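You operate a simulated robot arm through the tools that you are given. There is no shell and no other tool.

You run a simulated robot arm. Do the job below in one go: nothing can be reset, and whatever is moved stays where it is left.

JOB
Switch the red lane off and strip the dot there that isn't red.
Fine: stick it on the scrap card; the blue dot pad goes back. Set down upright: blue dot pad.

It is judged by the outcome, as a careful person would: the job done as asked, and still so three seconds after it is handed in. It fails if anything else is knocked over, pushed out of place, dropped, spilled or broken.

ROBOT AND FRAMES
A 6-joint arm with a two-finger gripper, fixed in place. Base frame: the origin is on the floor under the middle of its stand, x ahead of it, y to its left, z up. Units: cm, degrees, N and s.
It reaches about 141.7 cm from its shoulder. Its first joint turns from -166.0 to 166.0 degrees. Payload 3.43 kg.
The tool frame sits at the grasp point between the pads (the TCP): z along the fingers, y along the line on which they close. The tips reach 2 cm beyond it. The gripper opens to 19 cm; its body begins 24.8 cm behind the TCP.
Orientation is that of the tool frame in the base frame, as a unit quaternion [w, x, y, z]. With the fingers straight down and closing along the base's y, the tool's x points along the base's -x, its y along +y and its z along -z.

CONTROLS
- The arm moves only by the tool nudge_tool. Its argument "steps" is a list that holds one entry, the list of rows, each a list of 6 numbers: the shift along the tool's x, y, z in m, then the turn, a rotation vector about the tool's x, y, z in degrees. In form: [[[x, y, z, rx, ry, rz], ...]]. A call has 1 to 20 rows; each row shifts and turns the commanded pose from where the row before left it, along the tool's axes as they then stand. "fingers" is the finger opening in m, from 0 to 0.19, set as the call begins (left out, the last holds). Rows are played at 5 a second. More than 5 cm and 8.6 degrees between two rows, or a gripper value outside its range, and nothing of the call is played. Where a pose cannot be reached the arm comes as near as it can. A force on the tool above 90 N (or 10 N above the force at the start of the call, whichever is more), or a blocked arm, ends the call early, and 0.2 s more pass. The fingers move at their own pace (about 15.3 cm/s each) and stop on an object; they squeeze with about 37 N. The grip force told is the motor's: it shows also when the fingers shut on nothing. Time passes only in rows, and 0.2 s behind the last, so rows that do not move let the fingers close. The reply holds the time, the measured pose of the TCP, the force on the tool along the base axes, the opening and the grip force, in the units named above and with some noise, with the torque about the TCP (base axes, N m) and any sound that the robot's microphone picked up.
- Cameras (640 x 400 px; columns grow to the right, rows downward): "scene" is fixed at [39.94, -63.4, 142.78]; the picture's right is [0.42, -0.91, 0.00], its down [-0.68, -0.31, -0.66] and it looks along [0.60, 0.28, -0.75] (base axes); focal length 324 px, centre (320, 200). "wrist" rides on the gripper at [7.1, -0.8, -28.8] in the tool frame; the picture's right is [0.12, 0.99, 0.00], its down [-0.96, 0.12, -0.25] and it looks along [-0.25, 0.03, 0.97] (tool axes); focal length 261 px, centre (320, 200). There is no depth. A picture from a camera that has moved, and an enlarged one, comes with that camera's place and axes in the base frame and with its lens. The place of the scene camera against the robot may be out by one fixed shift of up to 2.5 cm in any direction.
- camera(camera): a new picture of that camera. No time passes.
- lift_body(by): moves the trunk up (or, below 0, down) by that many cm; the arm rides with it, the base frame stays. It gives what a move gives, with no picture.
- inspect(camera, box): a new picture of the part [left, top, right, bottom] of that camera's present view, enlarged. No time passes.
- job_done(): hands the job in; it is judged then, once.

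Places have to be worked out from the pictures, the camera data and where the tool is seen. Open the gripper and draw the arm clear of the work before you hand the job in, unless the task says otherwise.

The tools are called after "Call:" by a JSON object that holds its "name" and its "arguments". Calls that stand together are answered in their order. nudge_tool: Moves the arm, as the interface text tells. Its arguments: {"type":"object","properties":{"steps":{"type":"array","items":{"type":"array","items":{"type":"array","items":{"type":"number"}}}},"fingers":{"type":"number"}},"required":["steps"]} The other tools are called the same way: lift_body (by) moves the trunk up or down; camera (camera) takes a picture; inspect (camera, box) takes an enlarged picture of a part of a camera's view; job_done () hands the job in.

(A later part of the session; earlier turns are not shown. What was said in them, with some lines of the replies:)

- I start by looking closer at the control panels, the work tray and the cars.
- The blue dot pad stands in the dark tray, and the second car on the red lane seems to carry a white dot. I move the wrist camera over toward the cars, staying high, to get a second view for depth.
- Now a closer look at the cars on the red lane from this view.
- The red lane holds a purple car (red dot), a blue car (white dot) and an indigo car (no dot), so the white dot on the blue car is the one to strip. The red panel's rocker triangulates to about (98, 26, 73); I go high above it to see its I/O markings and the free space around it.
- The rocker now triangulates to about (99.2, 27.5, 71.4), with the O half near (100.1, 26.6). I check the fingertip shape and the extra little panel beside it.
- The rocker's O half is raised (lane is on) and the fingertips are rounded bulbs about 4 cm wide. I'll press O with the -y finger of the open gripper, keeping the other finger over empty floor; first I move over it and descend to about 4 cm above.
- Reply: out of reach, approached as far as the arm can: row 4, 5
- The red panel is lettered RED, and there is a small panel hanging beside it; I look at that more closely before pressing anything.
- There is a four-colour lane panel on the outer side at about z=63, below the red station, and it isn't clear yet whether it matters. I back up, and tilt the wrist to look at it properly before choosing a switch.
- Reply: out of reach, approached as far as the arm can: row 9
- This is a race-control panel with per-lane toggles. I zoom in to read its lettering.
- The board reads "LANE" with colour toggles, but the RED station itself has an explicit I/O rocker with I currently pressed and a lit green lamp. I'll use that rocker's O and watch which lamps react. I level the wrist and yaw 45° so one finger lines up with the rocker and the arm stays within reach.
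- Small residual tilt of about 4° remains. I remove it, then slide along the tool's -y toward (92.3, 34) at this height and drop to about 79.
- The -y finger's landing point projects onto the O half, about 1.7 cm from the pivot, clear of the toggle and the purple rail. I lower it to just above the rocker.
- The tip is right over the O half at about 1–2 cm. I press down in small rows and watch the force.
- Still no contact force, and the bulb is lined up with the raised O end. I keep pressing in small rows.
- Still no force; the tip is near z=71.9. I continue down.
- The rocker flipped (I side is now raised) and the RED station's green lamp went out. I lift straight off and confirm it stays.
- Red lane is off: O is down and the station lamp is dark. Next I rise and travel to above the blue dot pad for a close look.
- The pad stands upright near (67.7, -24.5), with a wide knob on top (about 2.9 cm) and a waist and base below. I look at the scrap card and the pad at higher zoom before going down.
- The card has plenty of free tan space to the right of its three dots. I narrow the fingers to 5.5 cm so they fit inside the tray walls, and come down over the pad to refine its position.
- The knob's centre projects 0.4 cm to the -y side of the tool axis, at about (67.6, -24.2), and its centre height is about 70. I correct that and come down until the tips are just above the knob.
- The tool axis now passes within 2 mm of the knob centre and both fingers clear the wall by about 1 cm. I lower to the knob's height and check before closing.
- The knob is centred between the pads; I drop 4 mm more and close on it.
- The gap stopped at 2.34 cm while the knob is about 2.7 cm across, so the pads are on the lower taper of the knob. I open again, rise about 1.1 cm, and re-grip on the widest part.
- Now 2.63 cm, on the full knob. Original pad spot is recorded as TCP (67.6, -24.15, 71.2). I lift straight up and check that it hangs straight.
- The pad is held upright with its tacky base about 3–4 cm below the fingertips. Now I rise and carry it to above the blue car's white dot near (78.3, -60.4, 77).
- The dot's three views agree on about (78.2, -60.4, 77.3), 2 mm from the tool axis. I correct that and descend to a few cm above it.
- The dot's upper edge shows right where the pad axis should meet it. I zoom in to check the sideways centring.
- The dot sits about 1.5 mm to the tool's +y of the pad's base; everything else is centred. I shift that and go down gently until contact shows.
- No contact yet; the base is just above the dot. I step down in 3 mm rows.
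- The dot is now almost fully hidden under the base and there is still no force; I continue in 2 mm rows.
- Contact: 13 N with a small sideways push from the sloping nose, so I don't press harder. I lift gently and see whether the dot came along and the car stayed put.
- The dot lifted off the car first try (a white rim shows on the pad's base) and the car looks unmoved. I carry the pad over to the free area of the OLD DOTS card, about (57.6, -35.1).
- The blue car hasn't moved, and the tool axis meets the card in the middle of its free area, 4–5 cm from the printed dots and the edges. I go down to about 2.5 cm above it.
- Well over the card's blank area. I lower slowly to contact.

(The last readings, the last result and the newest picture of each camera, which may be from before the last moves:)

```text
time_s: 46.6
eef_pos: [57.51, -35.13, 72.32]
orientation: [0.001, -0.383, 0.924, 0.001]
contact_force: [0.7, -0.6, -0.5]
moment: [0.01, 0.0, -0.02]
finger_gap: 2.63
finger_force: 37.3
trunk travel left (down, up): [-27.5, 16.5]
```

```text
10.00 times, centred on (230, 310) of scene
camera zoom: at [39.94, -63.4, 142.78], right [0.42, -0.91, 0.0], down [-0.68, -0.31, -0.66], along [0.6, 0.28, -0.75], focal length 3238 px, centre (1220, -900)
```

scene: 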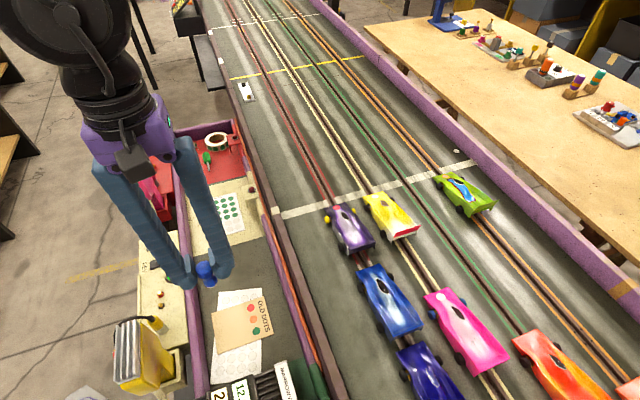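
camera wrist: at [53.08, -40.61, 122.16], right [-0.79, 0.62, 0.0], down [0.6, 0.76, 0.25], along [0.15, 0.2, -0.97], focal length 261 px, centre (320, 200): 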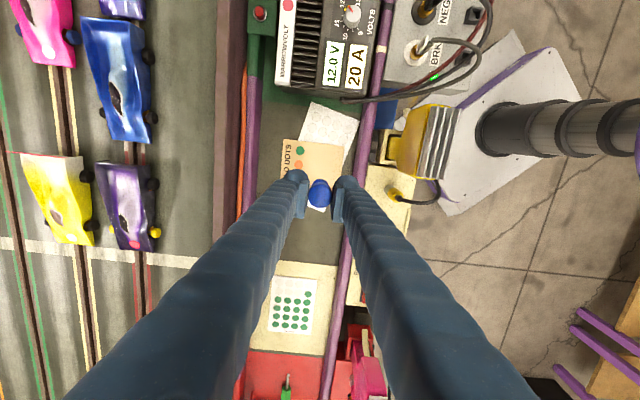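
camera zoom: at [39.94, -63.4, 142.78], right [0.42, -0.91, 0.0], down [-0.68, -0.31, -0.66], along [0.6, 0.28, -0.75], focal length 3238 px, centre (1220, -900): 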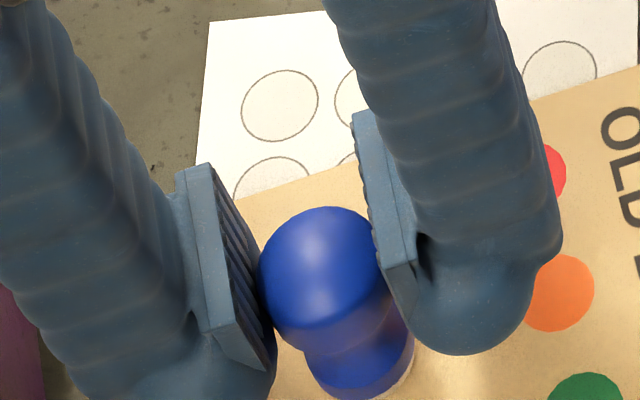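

Call:
{"name": "nudge_tool", "arguments": {"steps": [[[0, 0, 0.002, 0, 0, 0], [0, 0, 0.002, 0, 0, 0], [0, 0, 0.002, 0, 0, 0], [0, 0, 0, 0, 0, 0]]], "fingers": 0.01}}

```text
time_s: 47.6
eef_pos: [57.45, -34.97, 71.52]
orientation: [0.001, -0.383, 0.924, 0.001]
contact_force: [0.1, -0.1, 1.5]
moment: [-0.01, -0.01, -0.02]
finger_gap: 2.64
finger_force: 37.6
trunk travel left (down, up): [-27.5, 16.5]
```

The height is 71.5 with 1.5 N showing, so contact is just starting. I press a few millimetres more and hold briefly.

Call:
{"name": "nudge_tool", "arguments": {"steps": [[[0, 0, 0.002, 0, 0, 0], [0, 0, 0.001, 0, 0, 0], [0, 0, 0, 0, 0, 0]]], "fingers": 0.01}}

Call:
{"name": "inspect", "arguments": {"camera": "scene", "box": [200, 290, 260, 330]}}

```text
time_s: 48.4
eef_pos: [57.48, -35.07, 71.55]
orientation: [0.0, -0.382, 0.924, 0.001]
contact_force: [1.1, 1.1, 28.5]
moment: [-0.03, 0.06, 0.01]
finger_gap: 2.63
finger_force: 37.4
trunk travel left (down, up): [-27.5, 16.5]
```

```text
10.00 times, centred on (230, 310) of scene
camera zoom: at [39.94, -63.4, 142.78], right [0.42, -0.91, 0.0], down [-0.68, -0.31, -0.66], along [0.6, 0.28, -0.75], focal length 3238 px, centre (1220, -900)
```

zoom: 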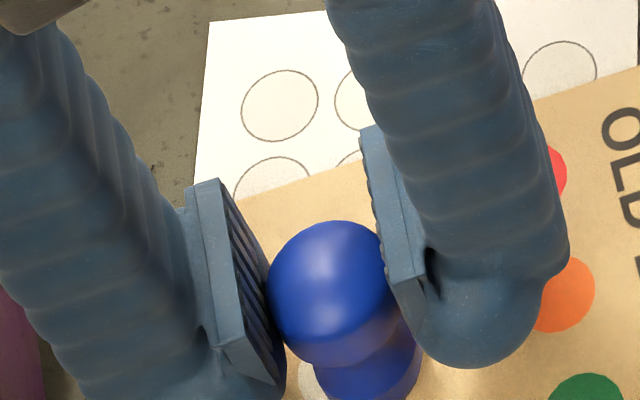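

Firm press of 28 N on the card. I lift slowly and look whether the dot stays behind.

Call:
{"name": "nudge_tool", "arguments": {"steps": [[[0, 0, 0, 0, 0, 0], [0, 0, -0.003, 0, 0, 0], [0, 0, -0.005, 0, 0, 0], [0, 0, -0.02, 0, 0, 0], [0, 0, -0.03, 0, 0, 0], [0, 0, -0.04, 0, 0, 0], [0, 0, -0.04, 0, 0, 0], [0, 0, 0, 0, 0, 0]]], "fingers": 0.01}}

Call:
{"name": "inspect", "arguments": {"camera": "wrist", "box": [240, 90, 400, 210]}}

Call:
{"name": "inspect", "arguments": {"camera": "scene", "box": [190, 250, 290, 350]}}

```text
time_s: 50.2
eef_pos: [57.5, -34.93, 84.78]
orientation: [0.001, -0.383, 0.924, 0.001]
contact_force: [-0.6, 0.1, -0.9]
moment: [-0.04, -0.02, 0.03]
finger_gap: 2.59
finger_force: 37.4
trunk travel left (down, up): [-27.5, 16.5]
```

```text
3.33 times, centred on (320, 150) of wrist
camera zoom: at [53.04, -40.67, 113.53], right [-0.79, 0.62, 0.0], down [0.6, 0.76, 0.25], along [0.15, 0.2, -0.97], focal length 869 px, centre (320, 367)
```

zoom: 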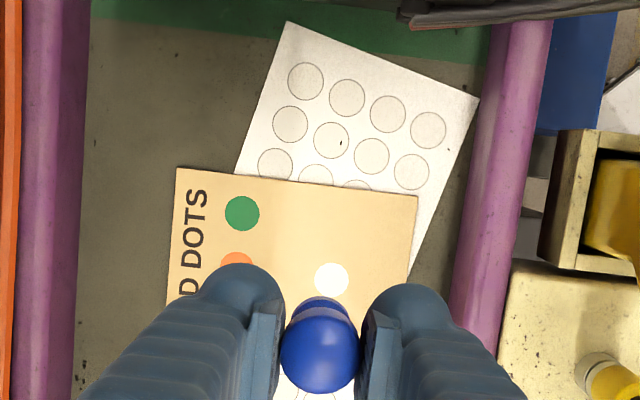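

```text
4.00 times, centred on (240, 300) of scene
camera zoom: at [39.94, -63.4, 142.78], right [0.42, -0.91, 0.0], down [-0.68, -0.31, -0.66], along [0.6, 0.28, -0.75], focal length 1295 px, centre (640, -200)
```

zoom: 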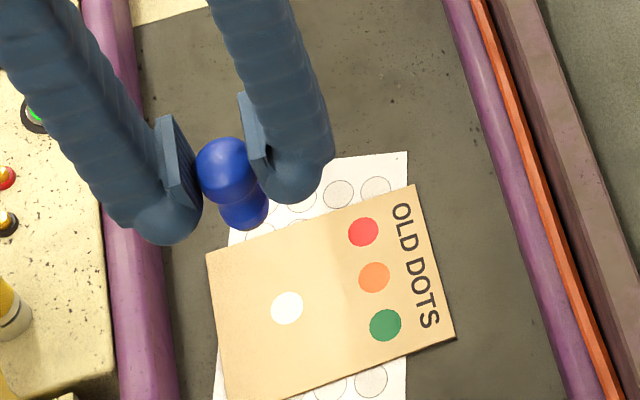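

The white dot is on the scrap card and the card hasn't shifted. Now I bring the pad back to exactly where it stood, reversing the commanded travel.

Call:
{"name": "nudge_tool", "arguments": {"steps": [[[-0.0375, 0.0012, 0, 0, 0, 0], [-0.0375, 0.0012, 0, 0, 0, 0], [-0.0375, 0.0012, 0, 0, 0, 0], [-0.0373, 0.0011, 0, 0, 0, 0], [0, 0, 0.04, 0, 0, 0], [0, 0, 0.04, 0, 0, 0], [0, 0, 0.03, 0, 0, 0], [0, 0, 0.01, 0, 0, 0], [0, 0, 0, 0, 0, 0]]], "fingers": 0.01}}

Call:
{"name": "inspect", "arguments": {"camera": "wrist", "box": [250, 110, 390, 230]}}

Call:
{"name": "inspect", "arguments": {"camera": "scene", "box": [180, 230, 260, 290]}}

```text
time_s: 52.2
eef_pos: [67.65, -24.22, 73.26]
orientation: [0.001, -0.383, 0.924, 0.001]
contact_force: [-0.3, -0.2, -0.2]
moment: [0.0, -0.02, 0.01]
finger_gap: 2.62
finger_force: 36.9
trunk travel left (down, up): [-27.5, 16.5]
```

```text
3.33 times, centred on (320, 170) of wrist
camera zoom: at [63.37, -29.94, 101.84], right [-0.79, 0.62, 0.0], down [0.6, 0.76, 0.25], along [0.15, 0.2, -0.97], focal length 869 px, centre (320, 300)
```

zoom: 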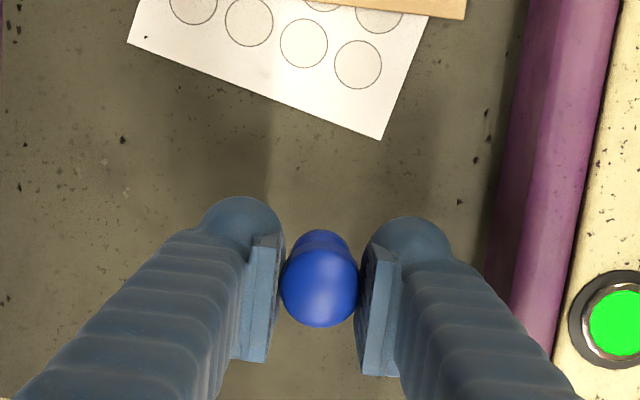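

```text
6.67 times, centred on (220, 260) of scene
camera zoom: at [39.94, -63.4, 142.78], right [0.42, -0.91, 0.0], down [-0.68, -0.31, -0.66], along [0.6, 0.28, -0.75], focal length 2159 px, centre (987, -200)
```

zoom: 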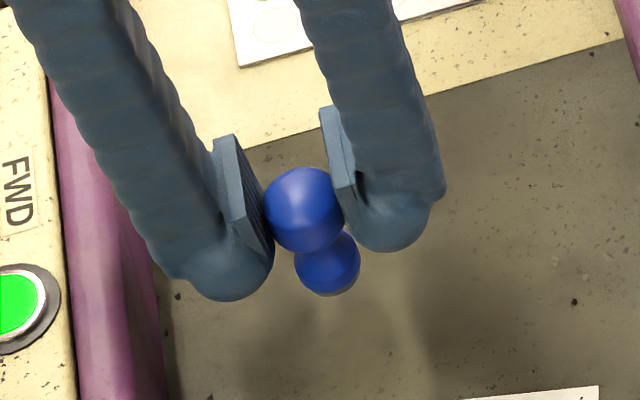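

Directly over its old spot, 2 cm up. I lower to the floor of the tray in small steps.

Call:
{"name": "nudge_tool", "arguments": {"steps": [[[0, 0, 0.008, 0, 0, 0], [0, 0, 0.006, 0, 0, 0], [0, 0, 0.002, 0, 0, 0], [0, 0, 0, 0, 0, 0]]], "fingers": 0.01}}

Call:
{"name": "nudge_tool", "arguments": {"steps": [[[0, 0, 0.002, 0, 0, 0], [0, 0, 0, 0, 0, 0]]], "fingers": 0.01}}

```text
time_s: 53.2
eef_pos: [67.7, -24.05, 71.53]
orientation: [0.0, -0.383, 0.924, 0.002]
contact_force: [-0.3, 1.0, -0.7]
moment: [-0.01, 0.0, 0.0]
finger_gap: 2.62
finger_force: 36.6
trunk travel left (down, up): [-27.5, 16.5]
```

```text
time_s: 53.8
eef_pos: [67.86, -24.12, 71.44]
orientation: [0.001, -0.383, 0.924, 0.002]
contact_force: [0.2, 0.1, -1.6]
moment: [0.03, 0.0, -0.03]
finger_gap: 2.64
finger_force: 37.6
trunk travel left (down, up): [-27.5, 16.5]
```

No floor contact yet; I go down 1–2 mm at a time.

Call:
{"name": "nudge_tool", "arguments": {"steps": [[[0, 0, 0.001, 0, 0, 0], [0, 0, 0.001, 0, 0, 0], [0, 0, 0, 0, 0, 0]]], "fingers": 0.01}}

```text
time_s: 54.6
eef_pos: [67.76, -24.13, 71.28]
orientation: [0.001, -0.383, 0.924, 0.001]
contact_force: [-0.4, 2.7, 13.6]
moment: [0.12, 0.04, 0.01]
finger_gap: 2.63
finger_force: 37.2
trunk travel left (down, up): [-27.5, 16.5]
```

The pad is seated on the tray floor (13.6 N). I ease off a millimetre's worth of preload and open the fingers to 5 cm.

Call:
{"name": "nudge_tool", "arguments": {"steps": [[[0, 0, -0.0008, 0, 0, 0], [0, 0, 0, 0, 0, 0]]], "fingers": 0.01}}

Call:
{"name": "nudge_tool", "arguments": {"steps": [[[0, 0, 0, 0, 0, 0], [0, 0, 0, 0, 0, 0], [0, 0, 0, 0, 0, 0]]], "fingers": 0.05}}

Call:
{"name": "inspect", "arguments": {"camera": "wrist", "box": [250, 110, 390, 230]}}

Call:
{"name": "inspect", "arguments": {"camera": "scene", "box": [180, 230, 260, 290]}}

```text
time_s: 55.2
eef_pos: [67.68, -24.12, 71.29]
orientation: [0.0, -0.383, 0.924, 0.001]
contact_force: [4.0, 3.6, 9.7]
moment: [0.14, -0.23, 0.0]
finger_gap: 2.61
finger_force: 36.8
trunk travel left (down, up): [-27.5, 16.5]
```

```text
time_s: 56.0
eef_pos: [67.74, -24.2, 71.24]
orientation: [0.001, -0.382, 0.924, 0.002]
contact_force: [-0.6, 0.3, -0.1]
moment: [0.0, 0.01, 0.02]
finger_gap: 5.01
finger_force: 0.0
trunk travel left (down, up): [-27.5, 16.5]
```

```text
3.33 times, centred on (320, 170) of wrist
camera zoom: at [63.33, -29.91, 99.89], right [-0.79, 0.62, 0.0], down [0.6, 0.76, 0.25], along [0.15, 0.2, -0.97], focal length 869 px, centre (320, 300)
```

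zoom: 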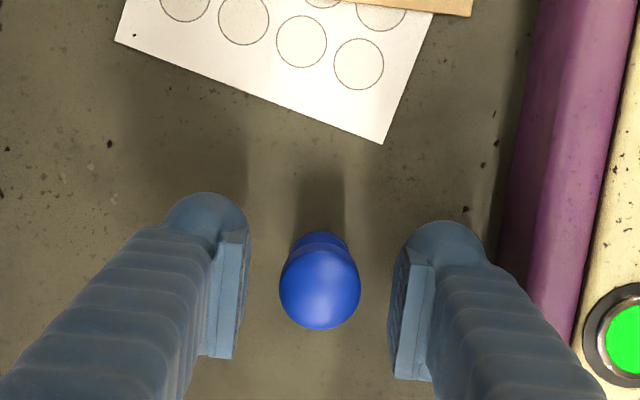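

```text
6.67 times, centred on (220, 260) of scene
camera zoom: at [39.94, -63.4, 142.78], right [0.42, -0.91, 0.0], down [-0.68, -0.31, -0.66], along [0.6, 0.28, -0.75], focal length 2159 px, centre (987, -200)
```

zoom: 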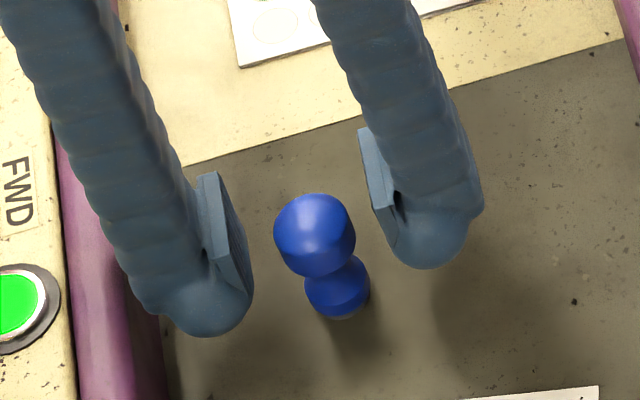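

The pad stands upright on its old spot (within a couple of mm). I raise the arm straight up, clear of the work.

Call:
{"name": "nudge_tool", "arguments": {"steps": [[[0, 0, -0.02, 0, 0, 0], [0, 0, -0.04, 0, 0, 0], [0, 0, -0.04, 0, 0, 0], [0, 0, -0.04, 0, 0, 0], [0, 0, -0.04, 0, 0, 0], [0, 0, -0.04, 0, 0, 0], [0, 0, -0.04, 0, 0, 0], [0, 0, -0.04, 0, 0, 0], [0, 0, -0.04, 0, 0, 0], [0, 0, 0, 0, 0, 0]]], "fingers": 0.05}}

Call:
{"name": "camera", "arguments": {"camera": "wrist"}}

Call:
{"name": "camera", "arguments": {"camera": "scene"}}

Call:
{"name": "inspect", "arguments": {"camera": "scene", "box": [180, 240, 290, 350]}}

Call:
{"name": "inspect", "arguments": {"camera": "scene", "box": [330, 190, 430, 340]}}

```text
time_s: 58.2
eef_pos: [67.43, -24.13, 105.17]
orientation: [0.0, -0.383, 0.924, 0.001]
contact_force: [0.3, -0.2, 0.2]
moment: [-0.03, 0.0, -0.01]
finger_gap: 4.98
finger_force: 0.2
trunk travel left (down, up): [-27.5, 16.5]
```

```text
taken
camera wrist: at [63.05, -30.02, 133.78], right [-0.79, 0.62, 0.0], down [0.6, 0.76, 0.25], along [0.15, 0.2, -0.97], focal length 261 px, centre (320, 200)
```

wrist: 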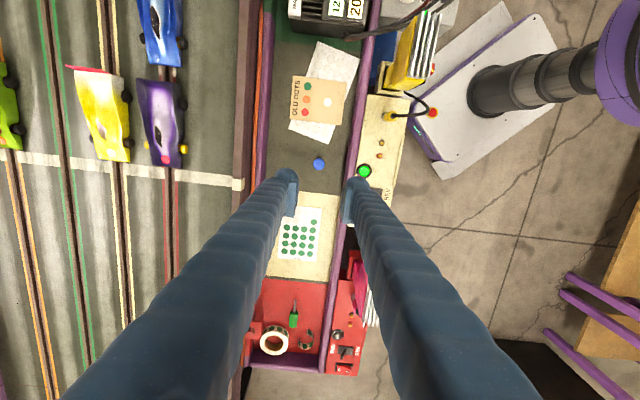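

```text
taken
```

scene: 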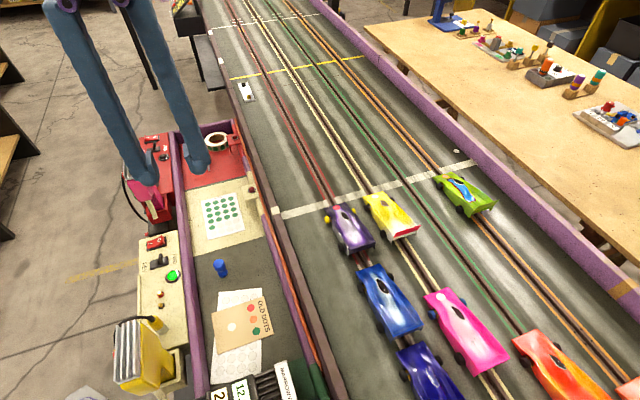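

```text
3.64 times, centred on (235, 295) of scene
camera zoom: at [39.94, -63.4, 142.78], right [0.42, -0.91, 0.0], down [-0.68, -0.31, -0.66], along [0.6, 0.28, -0.75], focal length 1178 px, centre (629, -146)
```

zoom: 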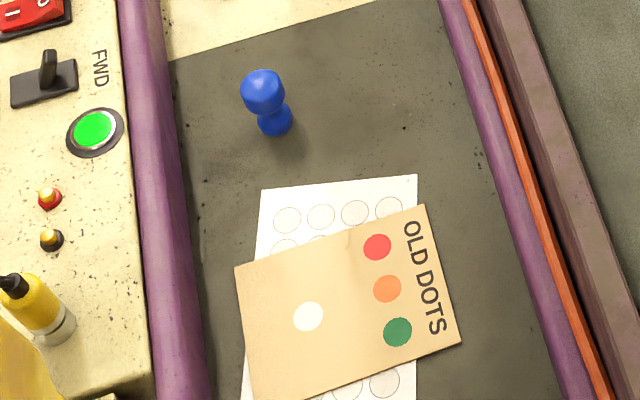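

```text
2.67 times, centred on (380, 265) of scene
camera zoom: at [39.94, -63.4, 142.78], right [0.42, -0.91, 0.0], down [-0.68, -0.31, -0.66], along [0.6, 0.28, -0.75], focal length 864 px, centre (160, 27)
```

zoom: 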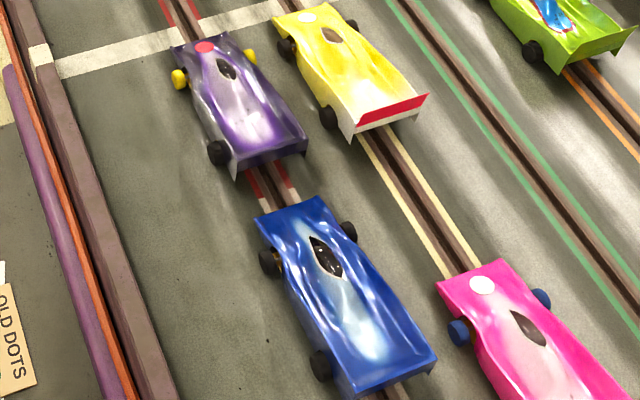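

Everything checks out: white dot on the scrap card, pad upright, cars in place. I open the gripper fully, draw the arm back toward the robot and take a last look at the red switch.

Call:
{"name": "nudge_tool", "arguments": {"steps": [[[0.03, 0, -0.01, 0, 0, 0], [0.03, 0, 0, 0, 0, 0], [0.03, 0, 0, 0, 0, 0], [0.03, 0, 0, 0, 0, 0], [0, 0, 0, 0, 0, 0], [0, 0, 0, 0, 0, 0]]], "fingers": 0.19}}

Call:
{"name": "camera", "arguments": {"camera": "scene"}}

Call:
{"name": "inspect", "arguments": {"camera": "scene", "box": [120, 110, 240, 190]}}

Call:
{"name": "inspect", "arguments": {"camera": "wrist", "box": [240, 100, 400, 380]}}

```text
time_s: 59.6
eef_pos: [59.15, -32.58, 106.22]
orientation: [0.0, -0.383, 0.924, 0.001]
contact_force: [-0.5, -0.6, 0.0]
moment: [-0.04, 0.01, 0.07]
finger_gap: 18.99
finger_force: 0.0
trunk travel left (down, up): [-27.5, 16.5]
```

```text
taken
```

scene: 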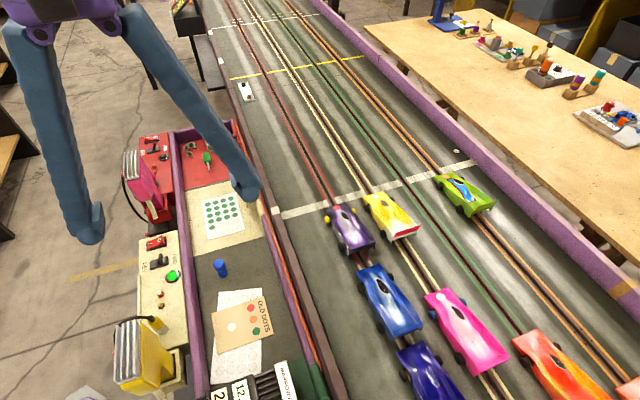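

```text
5.00 times, centred on (180, 150) of scene
camera zoom: at [39.94, -63.4, 142.78], right [0.42, -0.91, 0.0], down [-0.68, -0.31, -0.66], along [0.6, 0.28, -0.75], focal length 1619 px, centre (1020, 450)
```

zoom: 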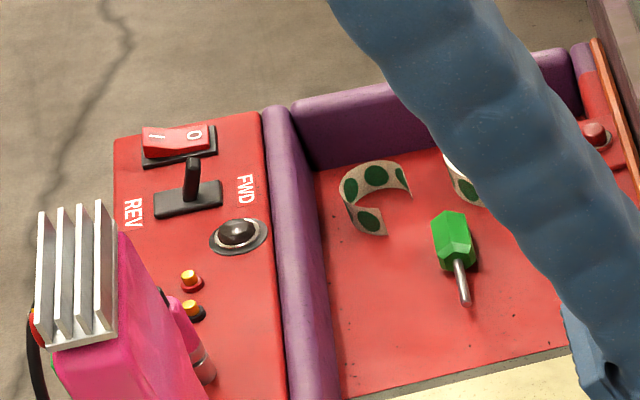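

```text
1.43 times, centred on (320, 240) of wrist
camera zoom: at [54.75, -38.43, 134.92], right [-0.79, 0.62, 0.0], down [0.6, 0.76, 0.25], along [0.15, 0.2, -0.97], focal length 372 px, centre (320, 143)
```

zoom: 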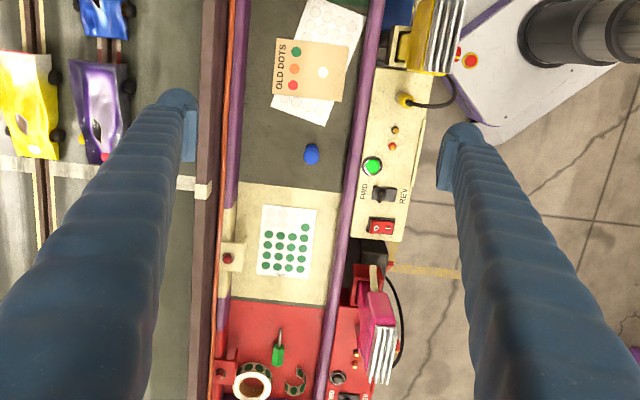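

The red station is off with its lamp dark, the white dot is on the scrap card, and the pad stands upright where it was. The gripper is open and about 35 cm above the tray, so I hand the job in.

Call:
{"name": "job_done", "arguments": {}}

```text
The job is handed in.
```

The red lane is switched off, and the white dot from the blue car is now on the scrap card. The blue dot pad is back where it stood, upright.

- **Red lane:** I pressed O on the RED station's rocker, and its green lamp went out. There is also a separate "LANE" board below the station with a red toggle. I didn't touch that one, and its red lamp was still lit just after I pressed the rocker.
- **Dot:** Of the three cars on the red lane, the purple one has a red dot, the blue one had the white dot and the indigo one has none. I stripped the white dot and pressed it onto a blank part of the OLD DOTS card.
- **Everything else:** The final pictures show the cars and the card where they were. The gripper is open and the arm is raised well clear of the tray.
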